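You operate a simulated robot arm through the tools that you are given. There is no shell and no other tool. Be economical: measure what you need, move in short steps, check, and stop when the job is done.

Carry out the task below with a simulated robot arm. There is one attempt and no reset: what you move stays moved.

TASK
Stand the grey spool beside the black pad. It goes on the side that lies toward x +0.0, y +1.0 (a direction in the base frame), with about 3 cm between them.
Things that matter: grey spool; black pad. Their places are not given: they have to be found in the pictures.

It is judged by the outcome, as a careful person would: the job done as asked, and still so three seconds after it is handed in. It fails if anything else is knocked over, pushed out of place, dropped, spilled or broken.

THE ROBOT
A 7-joint arm with a two-finger parallel gripper, fixed in place. Base frame: the origin is at the foot of the arm, x ahead of it, y to its left, z up; the work surface is at about z = 0.85. Lengths are in m, angles in degrees, forces in N, time in s.
With the tool pointing down near the work surface it reaches from about 0.24 to 0.68 m from the base axis. Its first joint turns from -66.0 to 66.0 degrees. Payload 2.4 kg.
Tool frame: the origin (TCP) lies between the finger pads and is the grasp point; the fingertips stand 0.03 m ahead of it; z points along the fingers, y is the line along which they close. The gripper opens to 0.094 m. The fingers are 0.028 m wide and 0.01 m thick; the gripper's body (0.05 by 0.096 m) begins 0.055 m behind the TCP.
Orientation is told as [roll, pitch, yaw] about the base's x, y, z axes, in that order, counted from this pose: with the fingers straight down and closing along the base's y, the tool's x points along the base's -x, its y along +y and its z along -z.

THE INTERFACE
- The arm moves only by the tool apply_moves. Its arguments are lists of equal length, an entry for each row: "travel": the shift along the base's x, y, z in units of 500 mm (1.0 is 500 mm), a list of three; "spin": the turn about the base's z in units of 120 degrees (1.0 is 120 degrees). In form: {"travel": [[x, y, z], ...], "spin": [spin, ...]}. A call has 1 to 20 rows; each row is the pose to reach, as a shift and turn from the pose commanded when the call began. "fingers" is the opening, from 0 (shut) to 1 (fully open), set as the call begins (left out, the last holds). A call with a number of a shift or a turn outside -1 to 1 is refused whole. A row lasts 0.2 s, in which the tool goes at most 0.05 m and 8.6 degrees; a call with a longer step from one row to the next is refused whole, and so is a gripper value outside its range. A pose out of reach is approached as far as the arm can. The call stops where the force on the tool passes 40 N (or 10 N more than at its start, if that is more) or the arm is blocked; 0.2 s more then pass. The fingers move at their own pace (about 0.153 m/s each) and stop on an object; they squeeze with about 30 N. The grip force told is the motor's: it shows also when the fingers shut on nothing. Time passes only in rows, and 0.2 s behind the last, so rows that repeat a pose let the fingers close. It gives the time, the measured TCP pose, the force on the tool (base axes), the opening and the grip force at its end, in the units of the frame above (readings bear some noise), and new pictures: "pictures" is both (left out), scene, wrist or none.
- Cameras (640 x 400 px; columns grow to the right, rows downward): "scene" is fixed at [0.0458, 0.4765, 1.4559]; the picture's right is [-0.69, -0.72, 0.00], its down [-0.33, 0.32, -0.89] and it looks along [0.64, -0.62, -0.46] (base axes); focal length 334 px, centre (320, 200). "wrist" rides on the gripper at [-0.037, 0, -0.058] in the tool frame; the picture's right is [0.00, -1.00, 0.00], its down [0.97, 0.00, -0.24] and it looks along [0.24, 0.00, 0.97] (tool axes); focal length 218 px, centre (320, 200).
- probe_pixels(camera, pixels): for up to 12 pixels [column, row] of the newest picture of that camera ("zoom" is the newest enlarged one), the place [x, y, z] in the base frame of the surface seen there, good to about 0.002 m. No time passes.
- inspect(camera, box): a new picture of the part [left, top, right, bottom] of that camera's present view, enlarged. No time passes.
- hand_in(): hands the job in; it is judged then, once.

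Work in short steps. Measure before you move; look again where a grasp or a placing could have gone wrong, and mend it. You have 60 turns and 100 pictures in all, the two below and enlarged ones among them. Open the gripper and draw the arm clear of the work before you hand the job in, unless the task says otherwise; then end with one line.

The tools are called by a JSON object that holds its "name" and its "arguments". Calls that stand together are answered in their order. apply_moves: Moves the arm, as the interface text tells. Its arguments: {"type":"object","properties":{"travel":{"type":"array"},"spin":{"type":"array"},"fingers":{"type":"number"},"pictures":{"type":"string","enum":["both","scene","wrist","none"]}},"required":["travel","spin"]} The other tools are called the same way: probe_pixels (camera, pixels) gives the place of the surface under pixels of a picture; inspect (camera, box) takes an enlarged picture of a part of a camera's view; hand_in () hands the job in.

At the start:

```text
time_s: 0.0
eef_pos: [0.3266, -0.0415, 1.1627]
orientation: [0.0, 0.1, -0.1]
ft_force: [-0.4, 0.2, -0.4]
grip_width: 0.0939
finger_force: 0.0
```

scene: 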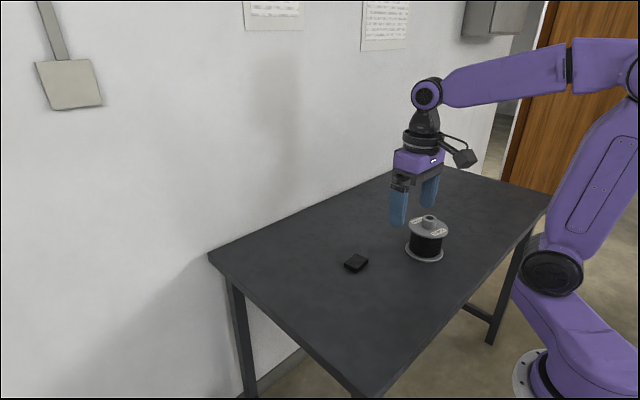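
wrist: 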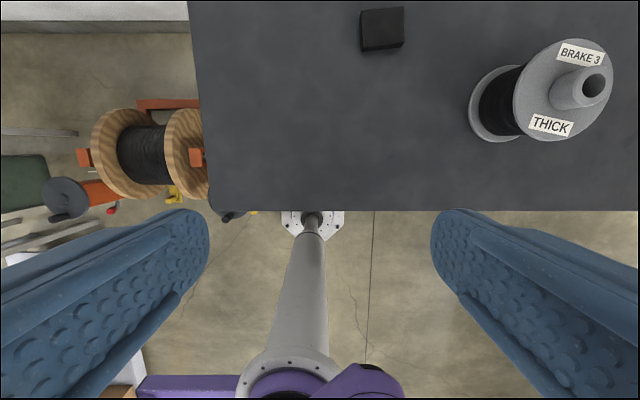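

The spool is near (427,240) in the scene and (550,95) in the wrist view; the pad is near (356,263) in the scene. I'll enlarge both and measure.

{"name": "inspect", "arguments": {"camera": "scene", "box": [320, 190, 480, 290]}}

{"name": "probe_pixels", "arguments": {"camera": "wrist", "pixels": [[362, 12], [403, 8], [403, 46], [362, 50], [382, 28], [520, 90], [610, 70], [565, 140], [560, 88], [594, 86], [475, 110], [450, 150]]}}

```text
4.00 times, centred on (400, 240) of scene
```

zoom: 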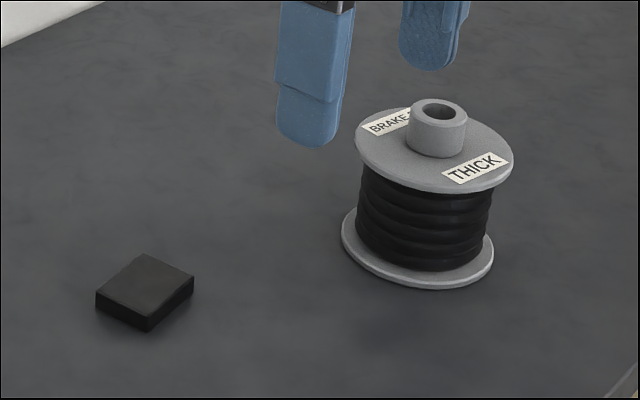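

```text
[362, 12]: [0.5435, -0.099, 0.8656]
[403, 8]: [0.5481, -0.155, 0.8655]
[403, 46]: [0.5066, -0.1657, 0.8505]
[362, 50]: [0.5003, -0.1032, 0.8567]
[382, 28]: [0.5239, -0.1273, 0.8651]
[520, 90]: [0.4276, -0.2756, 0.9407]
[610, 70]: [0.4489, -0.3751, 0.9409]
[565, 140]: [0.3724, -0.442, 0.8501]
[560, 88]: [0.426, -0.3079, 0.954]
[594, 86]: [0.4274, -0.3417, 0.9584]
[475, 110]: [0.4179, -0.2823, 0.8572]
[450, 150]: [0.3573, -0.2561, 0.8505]
```

The enlarged scene shows a spool with a hub on top and the pad. I'll measure the edges of hub, flanges and pad.

{"name": "probe_pixels", "arguments": {"camera": "zoom", "pixels": [[411, 112], [437, 100], [464, 115], [437, 126], [357, 140], [512, 160], [437, 190], [344, 238], [492, 255], [430, 287], [407, 140], [465, 145]]}}

{"name": "probe_pixels", "arguments": {"camera": "zoom", "pixels": [[97, 294], [145, 256], [193, 276], [147, 318], [148, 330], [145, 285], [435, 112], [405, 110], [490, 130], [470, 115]]}}

{"name": "inspect", "arguments": {"camera": "wrist", "box": [460, 20, 640, 160]}}

```text
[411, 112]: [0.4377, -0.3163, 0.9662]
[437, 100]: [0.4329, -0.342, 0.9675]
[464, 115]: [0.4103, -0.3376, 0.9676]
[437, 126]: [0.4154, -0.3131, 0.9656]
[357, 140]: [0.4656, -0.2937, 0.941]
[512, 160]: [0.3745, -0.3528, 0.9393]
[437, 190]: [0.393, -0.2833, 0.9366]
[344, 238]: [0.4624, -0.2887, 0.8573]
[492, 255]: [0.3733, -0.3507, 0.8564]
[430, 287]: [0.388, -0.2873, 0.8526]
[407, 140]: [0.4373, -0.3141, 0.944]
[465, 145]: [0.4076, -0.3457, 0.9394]
```

```text
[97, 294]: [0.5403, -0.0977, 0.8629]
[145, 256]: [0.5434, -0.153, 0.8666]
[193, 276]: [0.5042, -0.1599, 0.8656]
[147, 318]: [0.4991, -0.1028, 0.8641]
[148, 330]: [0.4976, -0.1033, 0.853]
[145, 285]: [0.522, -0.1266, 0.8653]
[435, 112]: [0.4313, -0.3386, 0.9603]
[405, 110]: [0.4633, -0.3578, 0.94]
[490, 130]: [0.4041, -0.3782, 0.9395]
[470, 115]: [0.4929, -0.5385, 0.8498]
```

```text
2.86 times, centred on (550, 90) of wrist
```

zoom: 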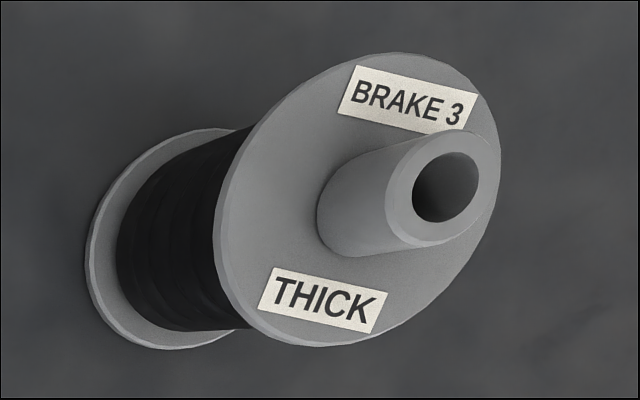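

The hub (about 33 mm wide) is centred near (0.4235, -0.327), with its top at 0.967 and the flange top at 0.941. The flange radius is about 0.054. The pad's +y edge is at y≈-0.100 and its centre x≈0.522. I'll move above the hub with the gripper open.

{"name": "apply_moves", "arguments": {"travel": [[0.024, -0.071, -0.02], [0.048, -0.143, -0.05], [0.073, -0.214, -0.08], [0.097, -0.285, -0.11], [0.121, -0.357, -0.14], [0.145, -0.428, -0.17], [0.17, -0.5, -0.2], [0.194, -0.571, -0.22], [0.194, -0.571, -0.22]], "spin": [0, 0, 0, 0, 0, 0, 0, 0, 0], "fingers": 1}}

```text
time_s: 2.0
eef_pos: [0.4201, -0.3274, 1.0525]
orientation: [0.0, 0.1, 0.0]
ft_force: [0.6, -0.8, 0.7]
grip_width: 0.0941
finger_force: 0.1
```

scene: 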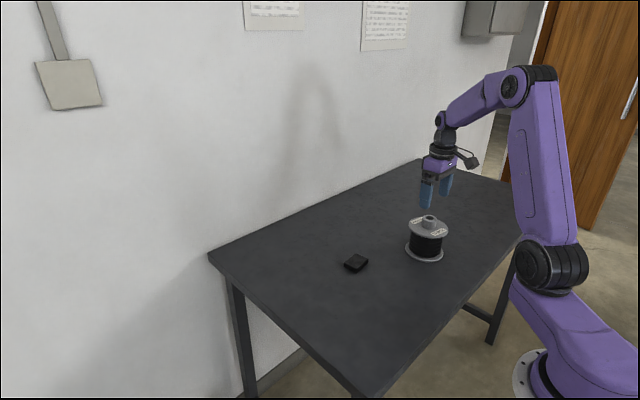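
wrist: 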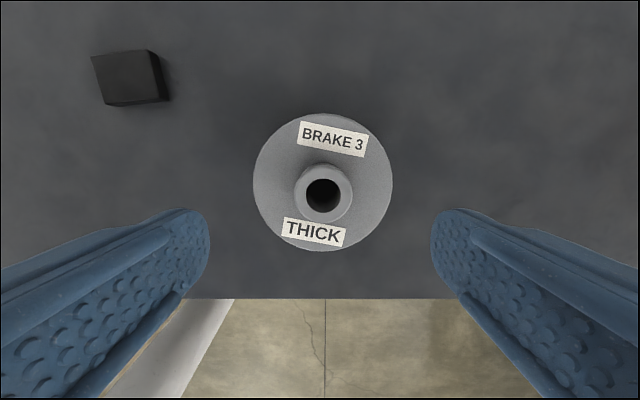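

The hub is near (323,193), between the fingers. I'll measure its rim and flange edges from above for an accurate centre.

{"name": "probe_pixels", "arguments": {"camera": "wrist", "pixels": [[298, 195], [349, 195], [323, 168], [323, 218], [256, 182], [390, 182], [322, 116], [322, 249], [93, 57], [152, 52], [161, 98], [105, 104]]}}

```text
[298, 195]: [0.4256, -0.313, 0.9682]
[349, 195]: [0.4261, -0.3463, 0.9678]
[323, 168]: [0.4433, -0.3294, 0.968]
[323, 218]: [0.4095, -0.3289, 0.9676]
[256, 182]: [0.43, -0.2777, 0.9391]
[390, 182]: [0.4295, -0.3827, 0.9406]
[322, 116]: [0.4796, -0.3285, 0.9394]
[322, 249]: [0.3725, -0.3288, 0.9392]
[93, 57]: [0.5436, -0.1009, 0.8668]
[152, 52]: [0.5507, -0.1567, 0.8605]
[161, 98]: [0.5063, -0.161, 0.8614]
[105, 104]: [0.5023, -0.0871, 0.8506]
```

The hub centre comes out at (0.426, -0.3295) and the flange radius at 0.054. I'll correct by about +5 mm in x and -2 mm in y and descend so the fingertips stop just above the flange.

{"name": "apply_moves", "arguments": {"travel": [[0.01, -0.004, -0.02], [0.01, -0.004, -0.06], [0.01, -0.004, -0.1], [0.01, -0.004, -0.13], [0.01, -0.004, -0.15], [0.01, -0.004, -0.15]], "spin": [0, 0, 0, 0, 0, 0]}}

```text
time_s: 3.4
eef_pos: [0.4269, -0.3286, 0.9774]
orientation: [-0.1, 0.0, 0.0]
ft_force: [-0.2, 0.5, 0.4]
grip_width: 0.0939
finger_force: 0.1
```

scene: 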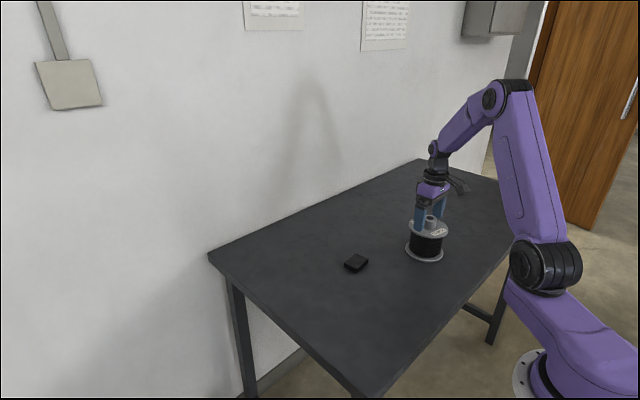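
wrist: 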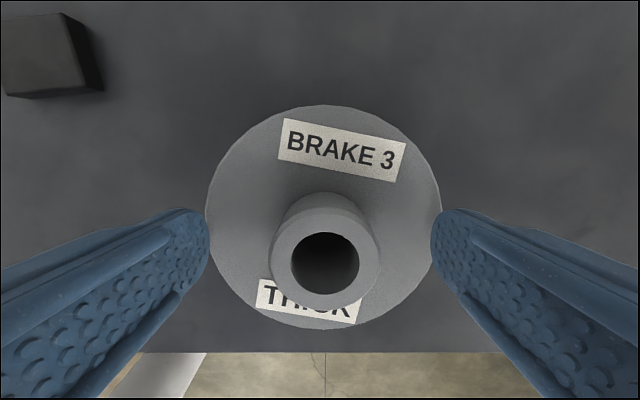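

The tool is centred with the fingertips about 7 mm above the flange. I'll go down 3 mm and then close.

{"name": "apply_moves", "arguments": {"travel": [[0, 0, -0.006], [0, 0, -0.006]], "spin": [0, 0], "pictures": "none"}}

{"name": "apply_moves", "arguments": {"travel": [[0, 0, 0], [0, 0, 0], [0, 0, 0], [0, 0, 0], [0, 0, 0]], "spin": [0, 0, 0, 0, 0], "fingers": 0, "pictures": "wrist"}}

```text
time_s: 4.0
eef_pos: [0.4278, -0.3293, 0.9741]
orientation: [0.0, -0.1, 0.0]
ft_force: [0.4, -0.1, -0.4]
grip_width: 0.0942
finger_force: 0.1
```

```text
time_s: 5.2
eef_pos: [0.4286, -0.3277, 0.9735]
orientation: [0.0, 0.0, 0.0]
ft_force: [1.0, -2.2, 0.3]
grip_width: 0.042
finger_force: 30.5
```

wrist: 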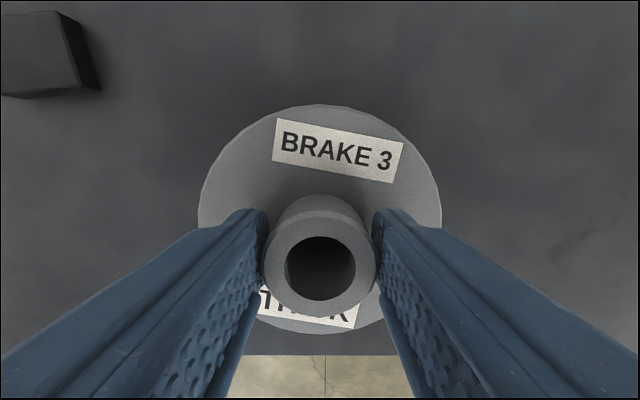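

The fingers hold the hub (width 0.042, force 30 N). I'll lift slowly by about 4 cm and check.

{"name": "apply_moves", "arguments": {"travel": [[0, 0, 0.01], [0, 0, 0.02], [0, 0, 0.04], [0, 0, 0.06], [0, 0, 0.08], [0, 0, 0.08]], "spin": [0, 0, 0, 0, 0, 0]}}

```text
time_s: 6.6
eef_pos: [0.4281, -0.3285, 1.0145]
orientation: [0.0, 0.0, 0.0]
ft_force: [-0.2, 0.9, -5.9]
grip_width: 0.0421
finger_force: 29.3
```

scene: 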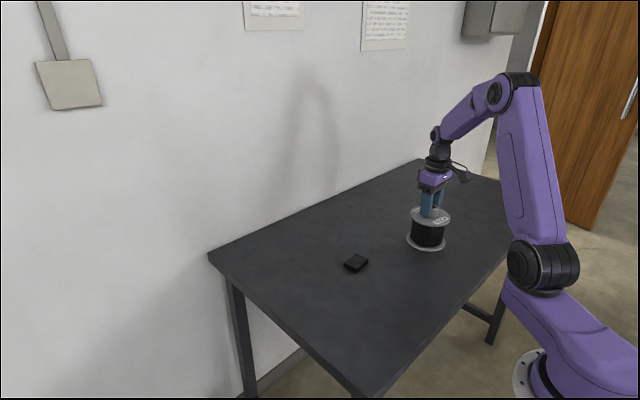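
wrist: 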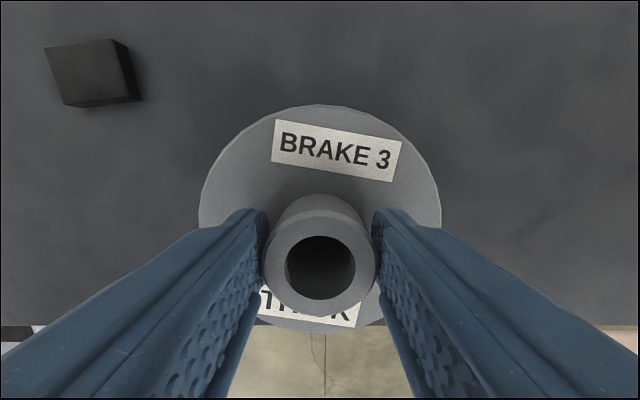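

The spool is held level (about 0.6 kg). I'll raise it 3 cm more and carry it to x≈0.522, y≈-0.015, well above the pad.

{"name": "apply_moves", "arguments": {"travel": [[0, 0, 0.03], [0, 0, 0.06], [0.01, 0.03, 0.06], [0.03, 0.08, 0.06], [0.05, 0.14, 0.06], [0.07, 0.21, 0.06], [0.09, 0.28, 0.06], [0.11, 0.35, 0.06], [0.13, 0.42, 0.06], [0.15, 0.49, 0.06], [0.17, 0.55, 0.06], [0.185, 0.6, 0.06], [0.192, 0.627, 0.06], [0.192, 0.627, 0.06], [0.192, 0.627, 0.06]], "spin": [0, 0, 0, 0, 0, 0, 0, 0, 0, 0, 0, 0, 0, 0, 0]}}

```text
time_s: 9.8
eef_pos: [0.5247, -0.0164, 1.0434]
orientation: [0.0, 0.0, 0.0]
ft_force: [1.0, 0.3, -5.1]
grip_width: 0.0411
finger_force: 29.8
```

scene: 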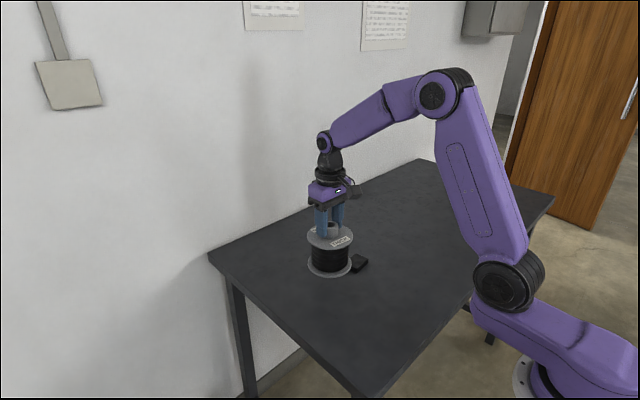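
wrist: 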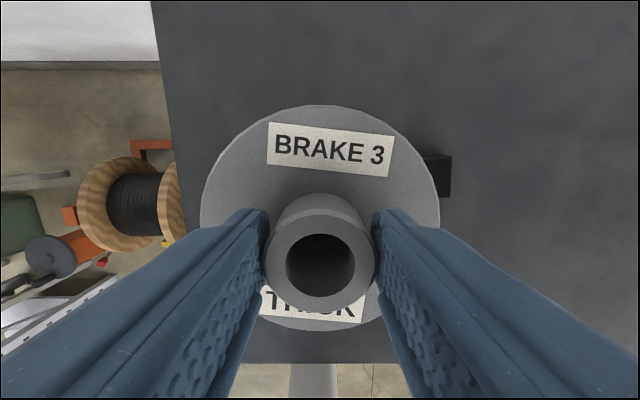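

The spool is above its place. I'll measure the flange and pad edges from here.

{"name": "probe_pixels", "arguments": {"camera": "wrist", "pixels": [[204, 195], [436, 195], [320, 108], [268, 130], [390, 125], [445, 160], [448, 192], [445, 176]]}}

{"name": "inspect", "arguments": {"camera": "scene", "box": [270, 200, 430, 300]}}

```text
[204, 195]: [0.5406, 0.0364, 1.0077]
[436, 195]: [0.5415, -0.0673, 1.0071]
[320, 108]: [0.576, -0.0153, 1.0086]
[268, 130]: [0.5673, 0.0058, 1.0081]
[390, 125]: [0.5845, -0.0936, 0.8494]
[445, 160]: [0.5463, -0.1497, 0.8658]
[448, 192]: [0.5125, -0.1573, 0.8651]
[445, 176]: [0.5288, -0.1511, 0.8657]
```

```text
4.00 times, centred on (350, 250) of scene
```

zoom: 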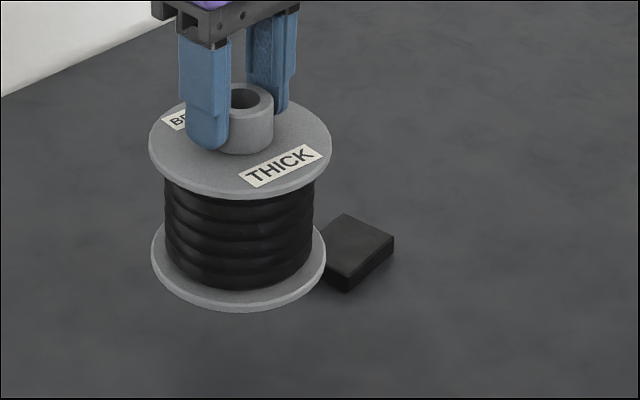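

The spool's centre is at (0.522, -0.0155), as wanted. I'll lower it by the 70 mm it was raised, slowing at the end.

{"name": "apply_moves", "arguments": {"travel": [[0, 0, -0.03], [0, 0, -0.06], [0, 0, -0.09], [0, 0, -0.11], [0, 0, -0.125], [0, 0, -0.133], [0, 0, -0.137], [0, 0, -0.14], [0, 0, -0.14], [0, 0, -0.14]], "spin": [0, 0, 0, 0, 0, 0, 0, 0, 0, 0]}}

```text
time_s: 12.0
eef_pos: [0.5265, -0.0162, 0.9747]
orientation: [0.0, -0.1, 0.0]
ft_force: [-0.8, -2.2, 21.5]
grip_width: 0.0397
finger_force: 29.9
```

scene: 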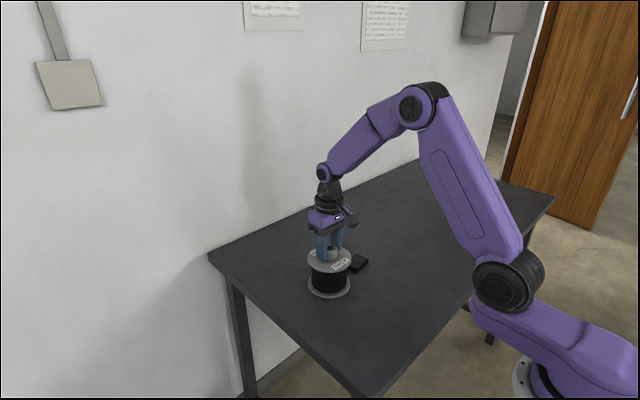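
wrist: 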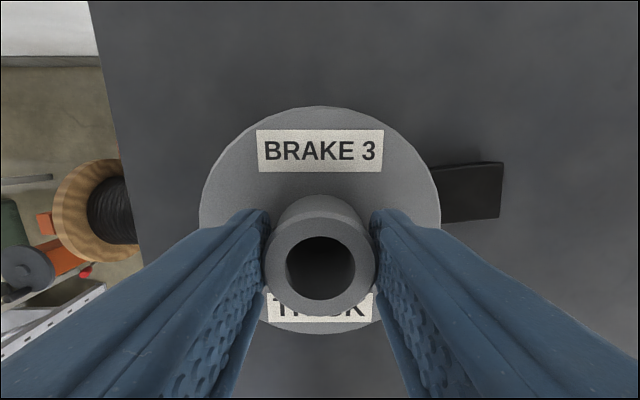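

The spool rests on the table (21 N upward). I'll ease up 1 mm and open the fingers.

{"name": "apply_moves", "arguments": {"travel": [[0, 0, 0.002], [0, 0, 0.002]], "spin": [0, 0], "pictures": "none"}}

{"name": "apply_moves", "arguments": {"travel": [[0, 0, 0], [0, 0, 0], [0, 0, 0], [0, 0, 0]], "spin": [0, 0, 0, 0], "fingers": 1, "pictures": "wrist"}}

```text
time_s: 12.6
eef_pos: [0.5262, -0.0161, 0.9749]
orientation: [0.0, -0.1, -0.1]
ft_force: [2.5, -3.3, 5.6]
grip_width: 0.0398
finger_force: 29.9
```

```text
time_s: 13.6
eef_pos: [0.5238, -0.0147, 0.9753]
orientation: [0.0, 0.0, 0.0]
ft_force: [-1.0, -0.8, -0.1]
grip_width: 0.0941
finger_force: 0.0
```

wrist: 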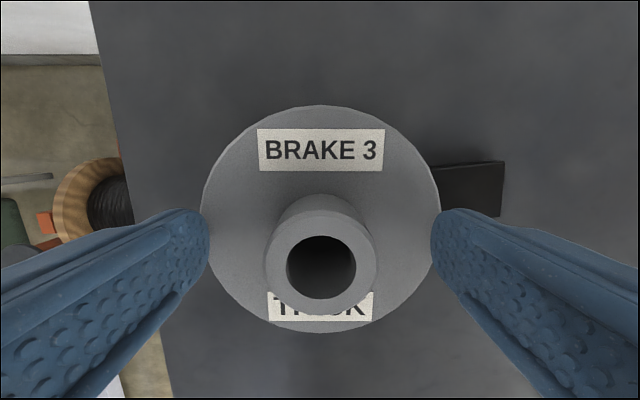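

The fingers are free of the hub. I'll draw the arm straight up, then back a little, to check the result.

{"name": "apply_moves", "arguments": {"travel": [[0, 0, 0.04], [0, 0, 0.1], [0, 0, 0.18], [0, 0, 0.26], [-0.05, 0, 0.34], [-0.12, 0, 0.4], [-0.2, 0, 0.4], [-0.2, 0, 0.4]], "spin": [0, 0, 0, 0, 0, 0, 0, 0]}}

{"name": "inspect", "arguments": {"camera": "scene", "box": [270, 200, 430, 300]}}

```text
time_s: 15.4
eef_pos: [0.4241, -0.0157, 1.1736]
orientation: [0.0, 0.0, -0.1]
ft_force: [-0.2, -0.2, -0.9]
grip_width: 0.094
finger_force: 0.1
```

scene: 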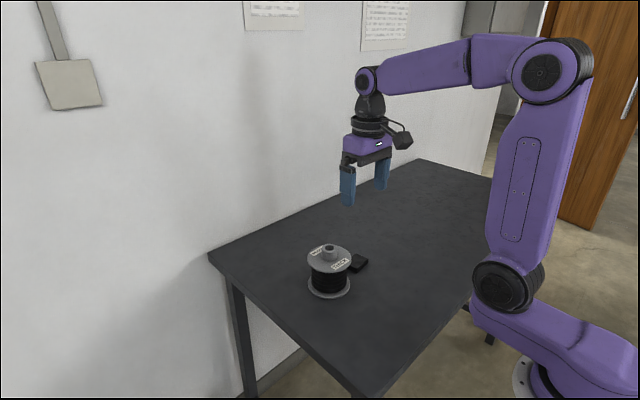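
wrist: 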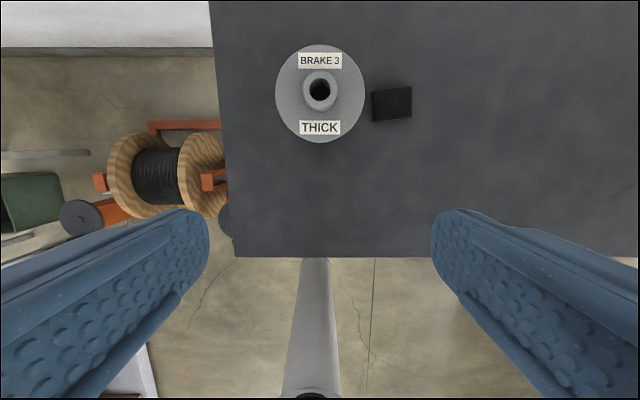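

```text
4.00 times, centred on (350, 250) of scene
```

zoom: 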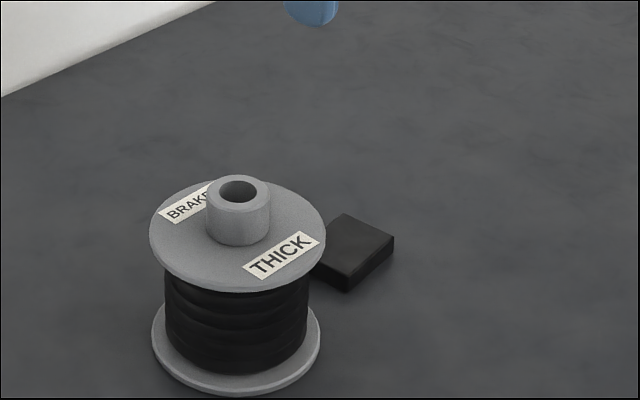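

The spool stands upright next to the pad. I'll measure the gap.

{"name": "probe_pixels", "arguments": {"camera": "wrist", "pixels": [[277, 93], [363, 93], [320, 46], [320, 141], [374, 92], [375, 119], [374, 105], [410, 88], [410, 115], [391, 102]]}}

{"name": "probe_pixels", "arguments": {"camera": "zoom", "pixels": [[154, 337], [318, 337], [235, 391], [152, 240], [324, 240], [346, 276], [392, 240], [347, 216]]}}

```text
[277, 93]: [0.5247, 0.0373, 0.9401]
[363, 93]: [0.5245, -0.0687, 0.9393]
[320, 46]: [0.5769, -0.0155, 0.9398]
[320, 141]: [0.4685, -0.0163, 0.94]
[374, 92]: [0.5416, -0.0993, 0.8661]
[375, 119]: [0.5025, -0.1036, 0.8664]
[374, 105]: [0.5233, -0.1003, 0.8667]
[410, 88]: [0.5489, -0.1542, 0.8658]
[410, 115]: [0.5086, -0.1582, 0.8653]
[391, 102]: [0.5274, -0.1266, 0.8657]
```

```text
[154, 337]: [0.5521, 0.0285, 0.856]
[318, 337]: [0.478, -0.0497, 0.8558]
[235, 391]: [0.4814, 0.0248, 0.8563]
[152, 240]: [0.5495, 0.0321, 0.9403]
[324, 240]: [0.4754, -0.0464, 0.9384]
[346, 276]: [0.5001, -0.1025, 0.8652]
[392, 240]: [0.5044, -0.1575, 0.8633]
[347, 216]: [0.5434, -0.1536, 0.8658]
```

The spool is upright at (0.523, -0.016), about 3 cm from the pad's +y edge. The pad has not moved and the arm is clear, so I'm handing in.

{"name": "hand_in", "arguments": {}}

```text
The job is handed in.
```

The grey spool stands upright on the +y side of the black pad with about 3 cm between them; the pad did not move, the gripper is open and the arm is clear.
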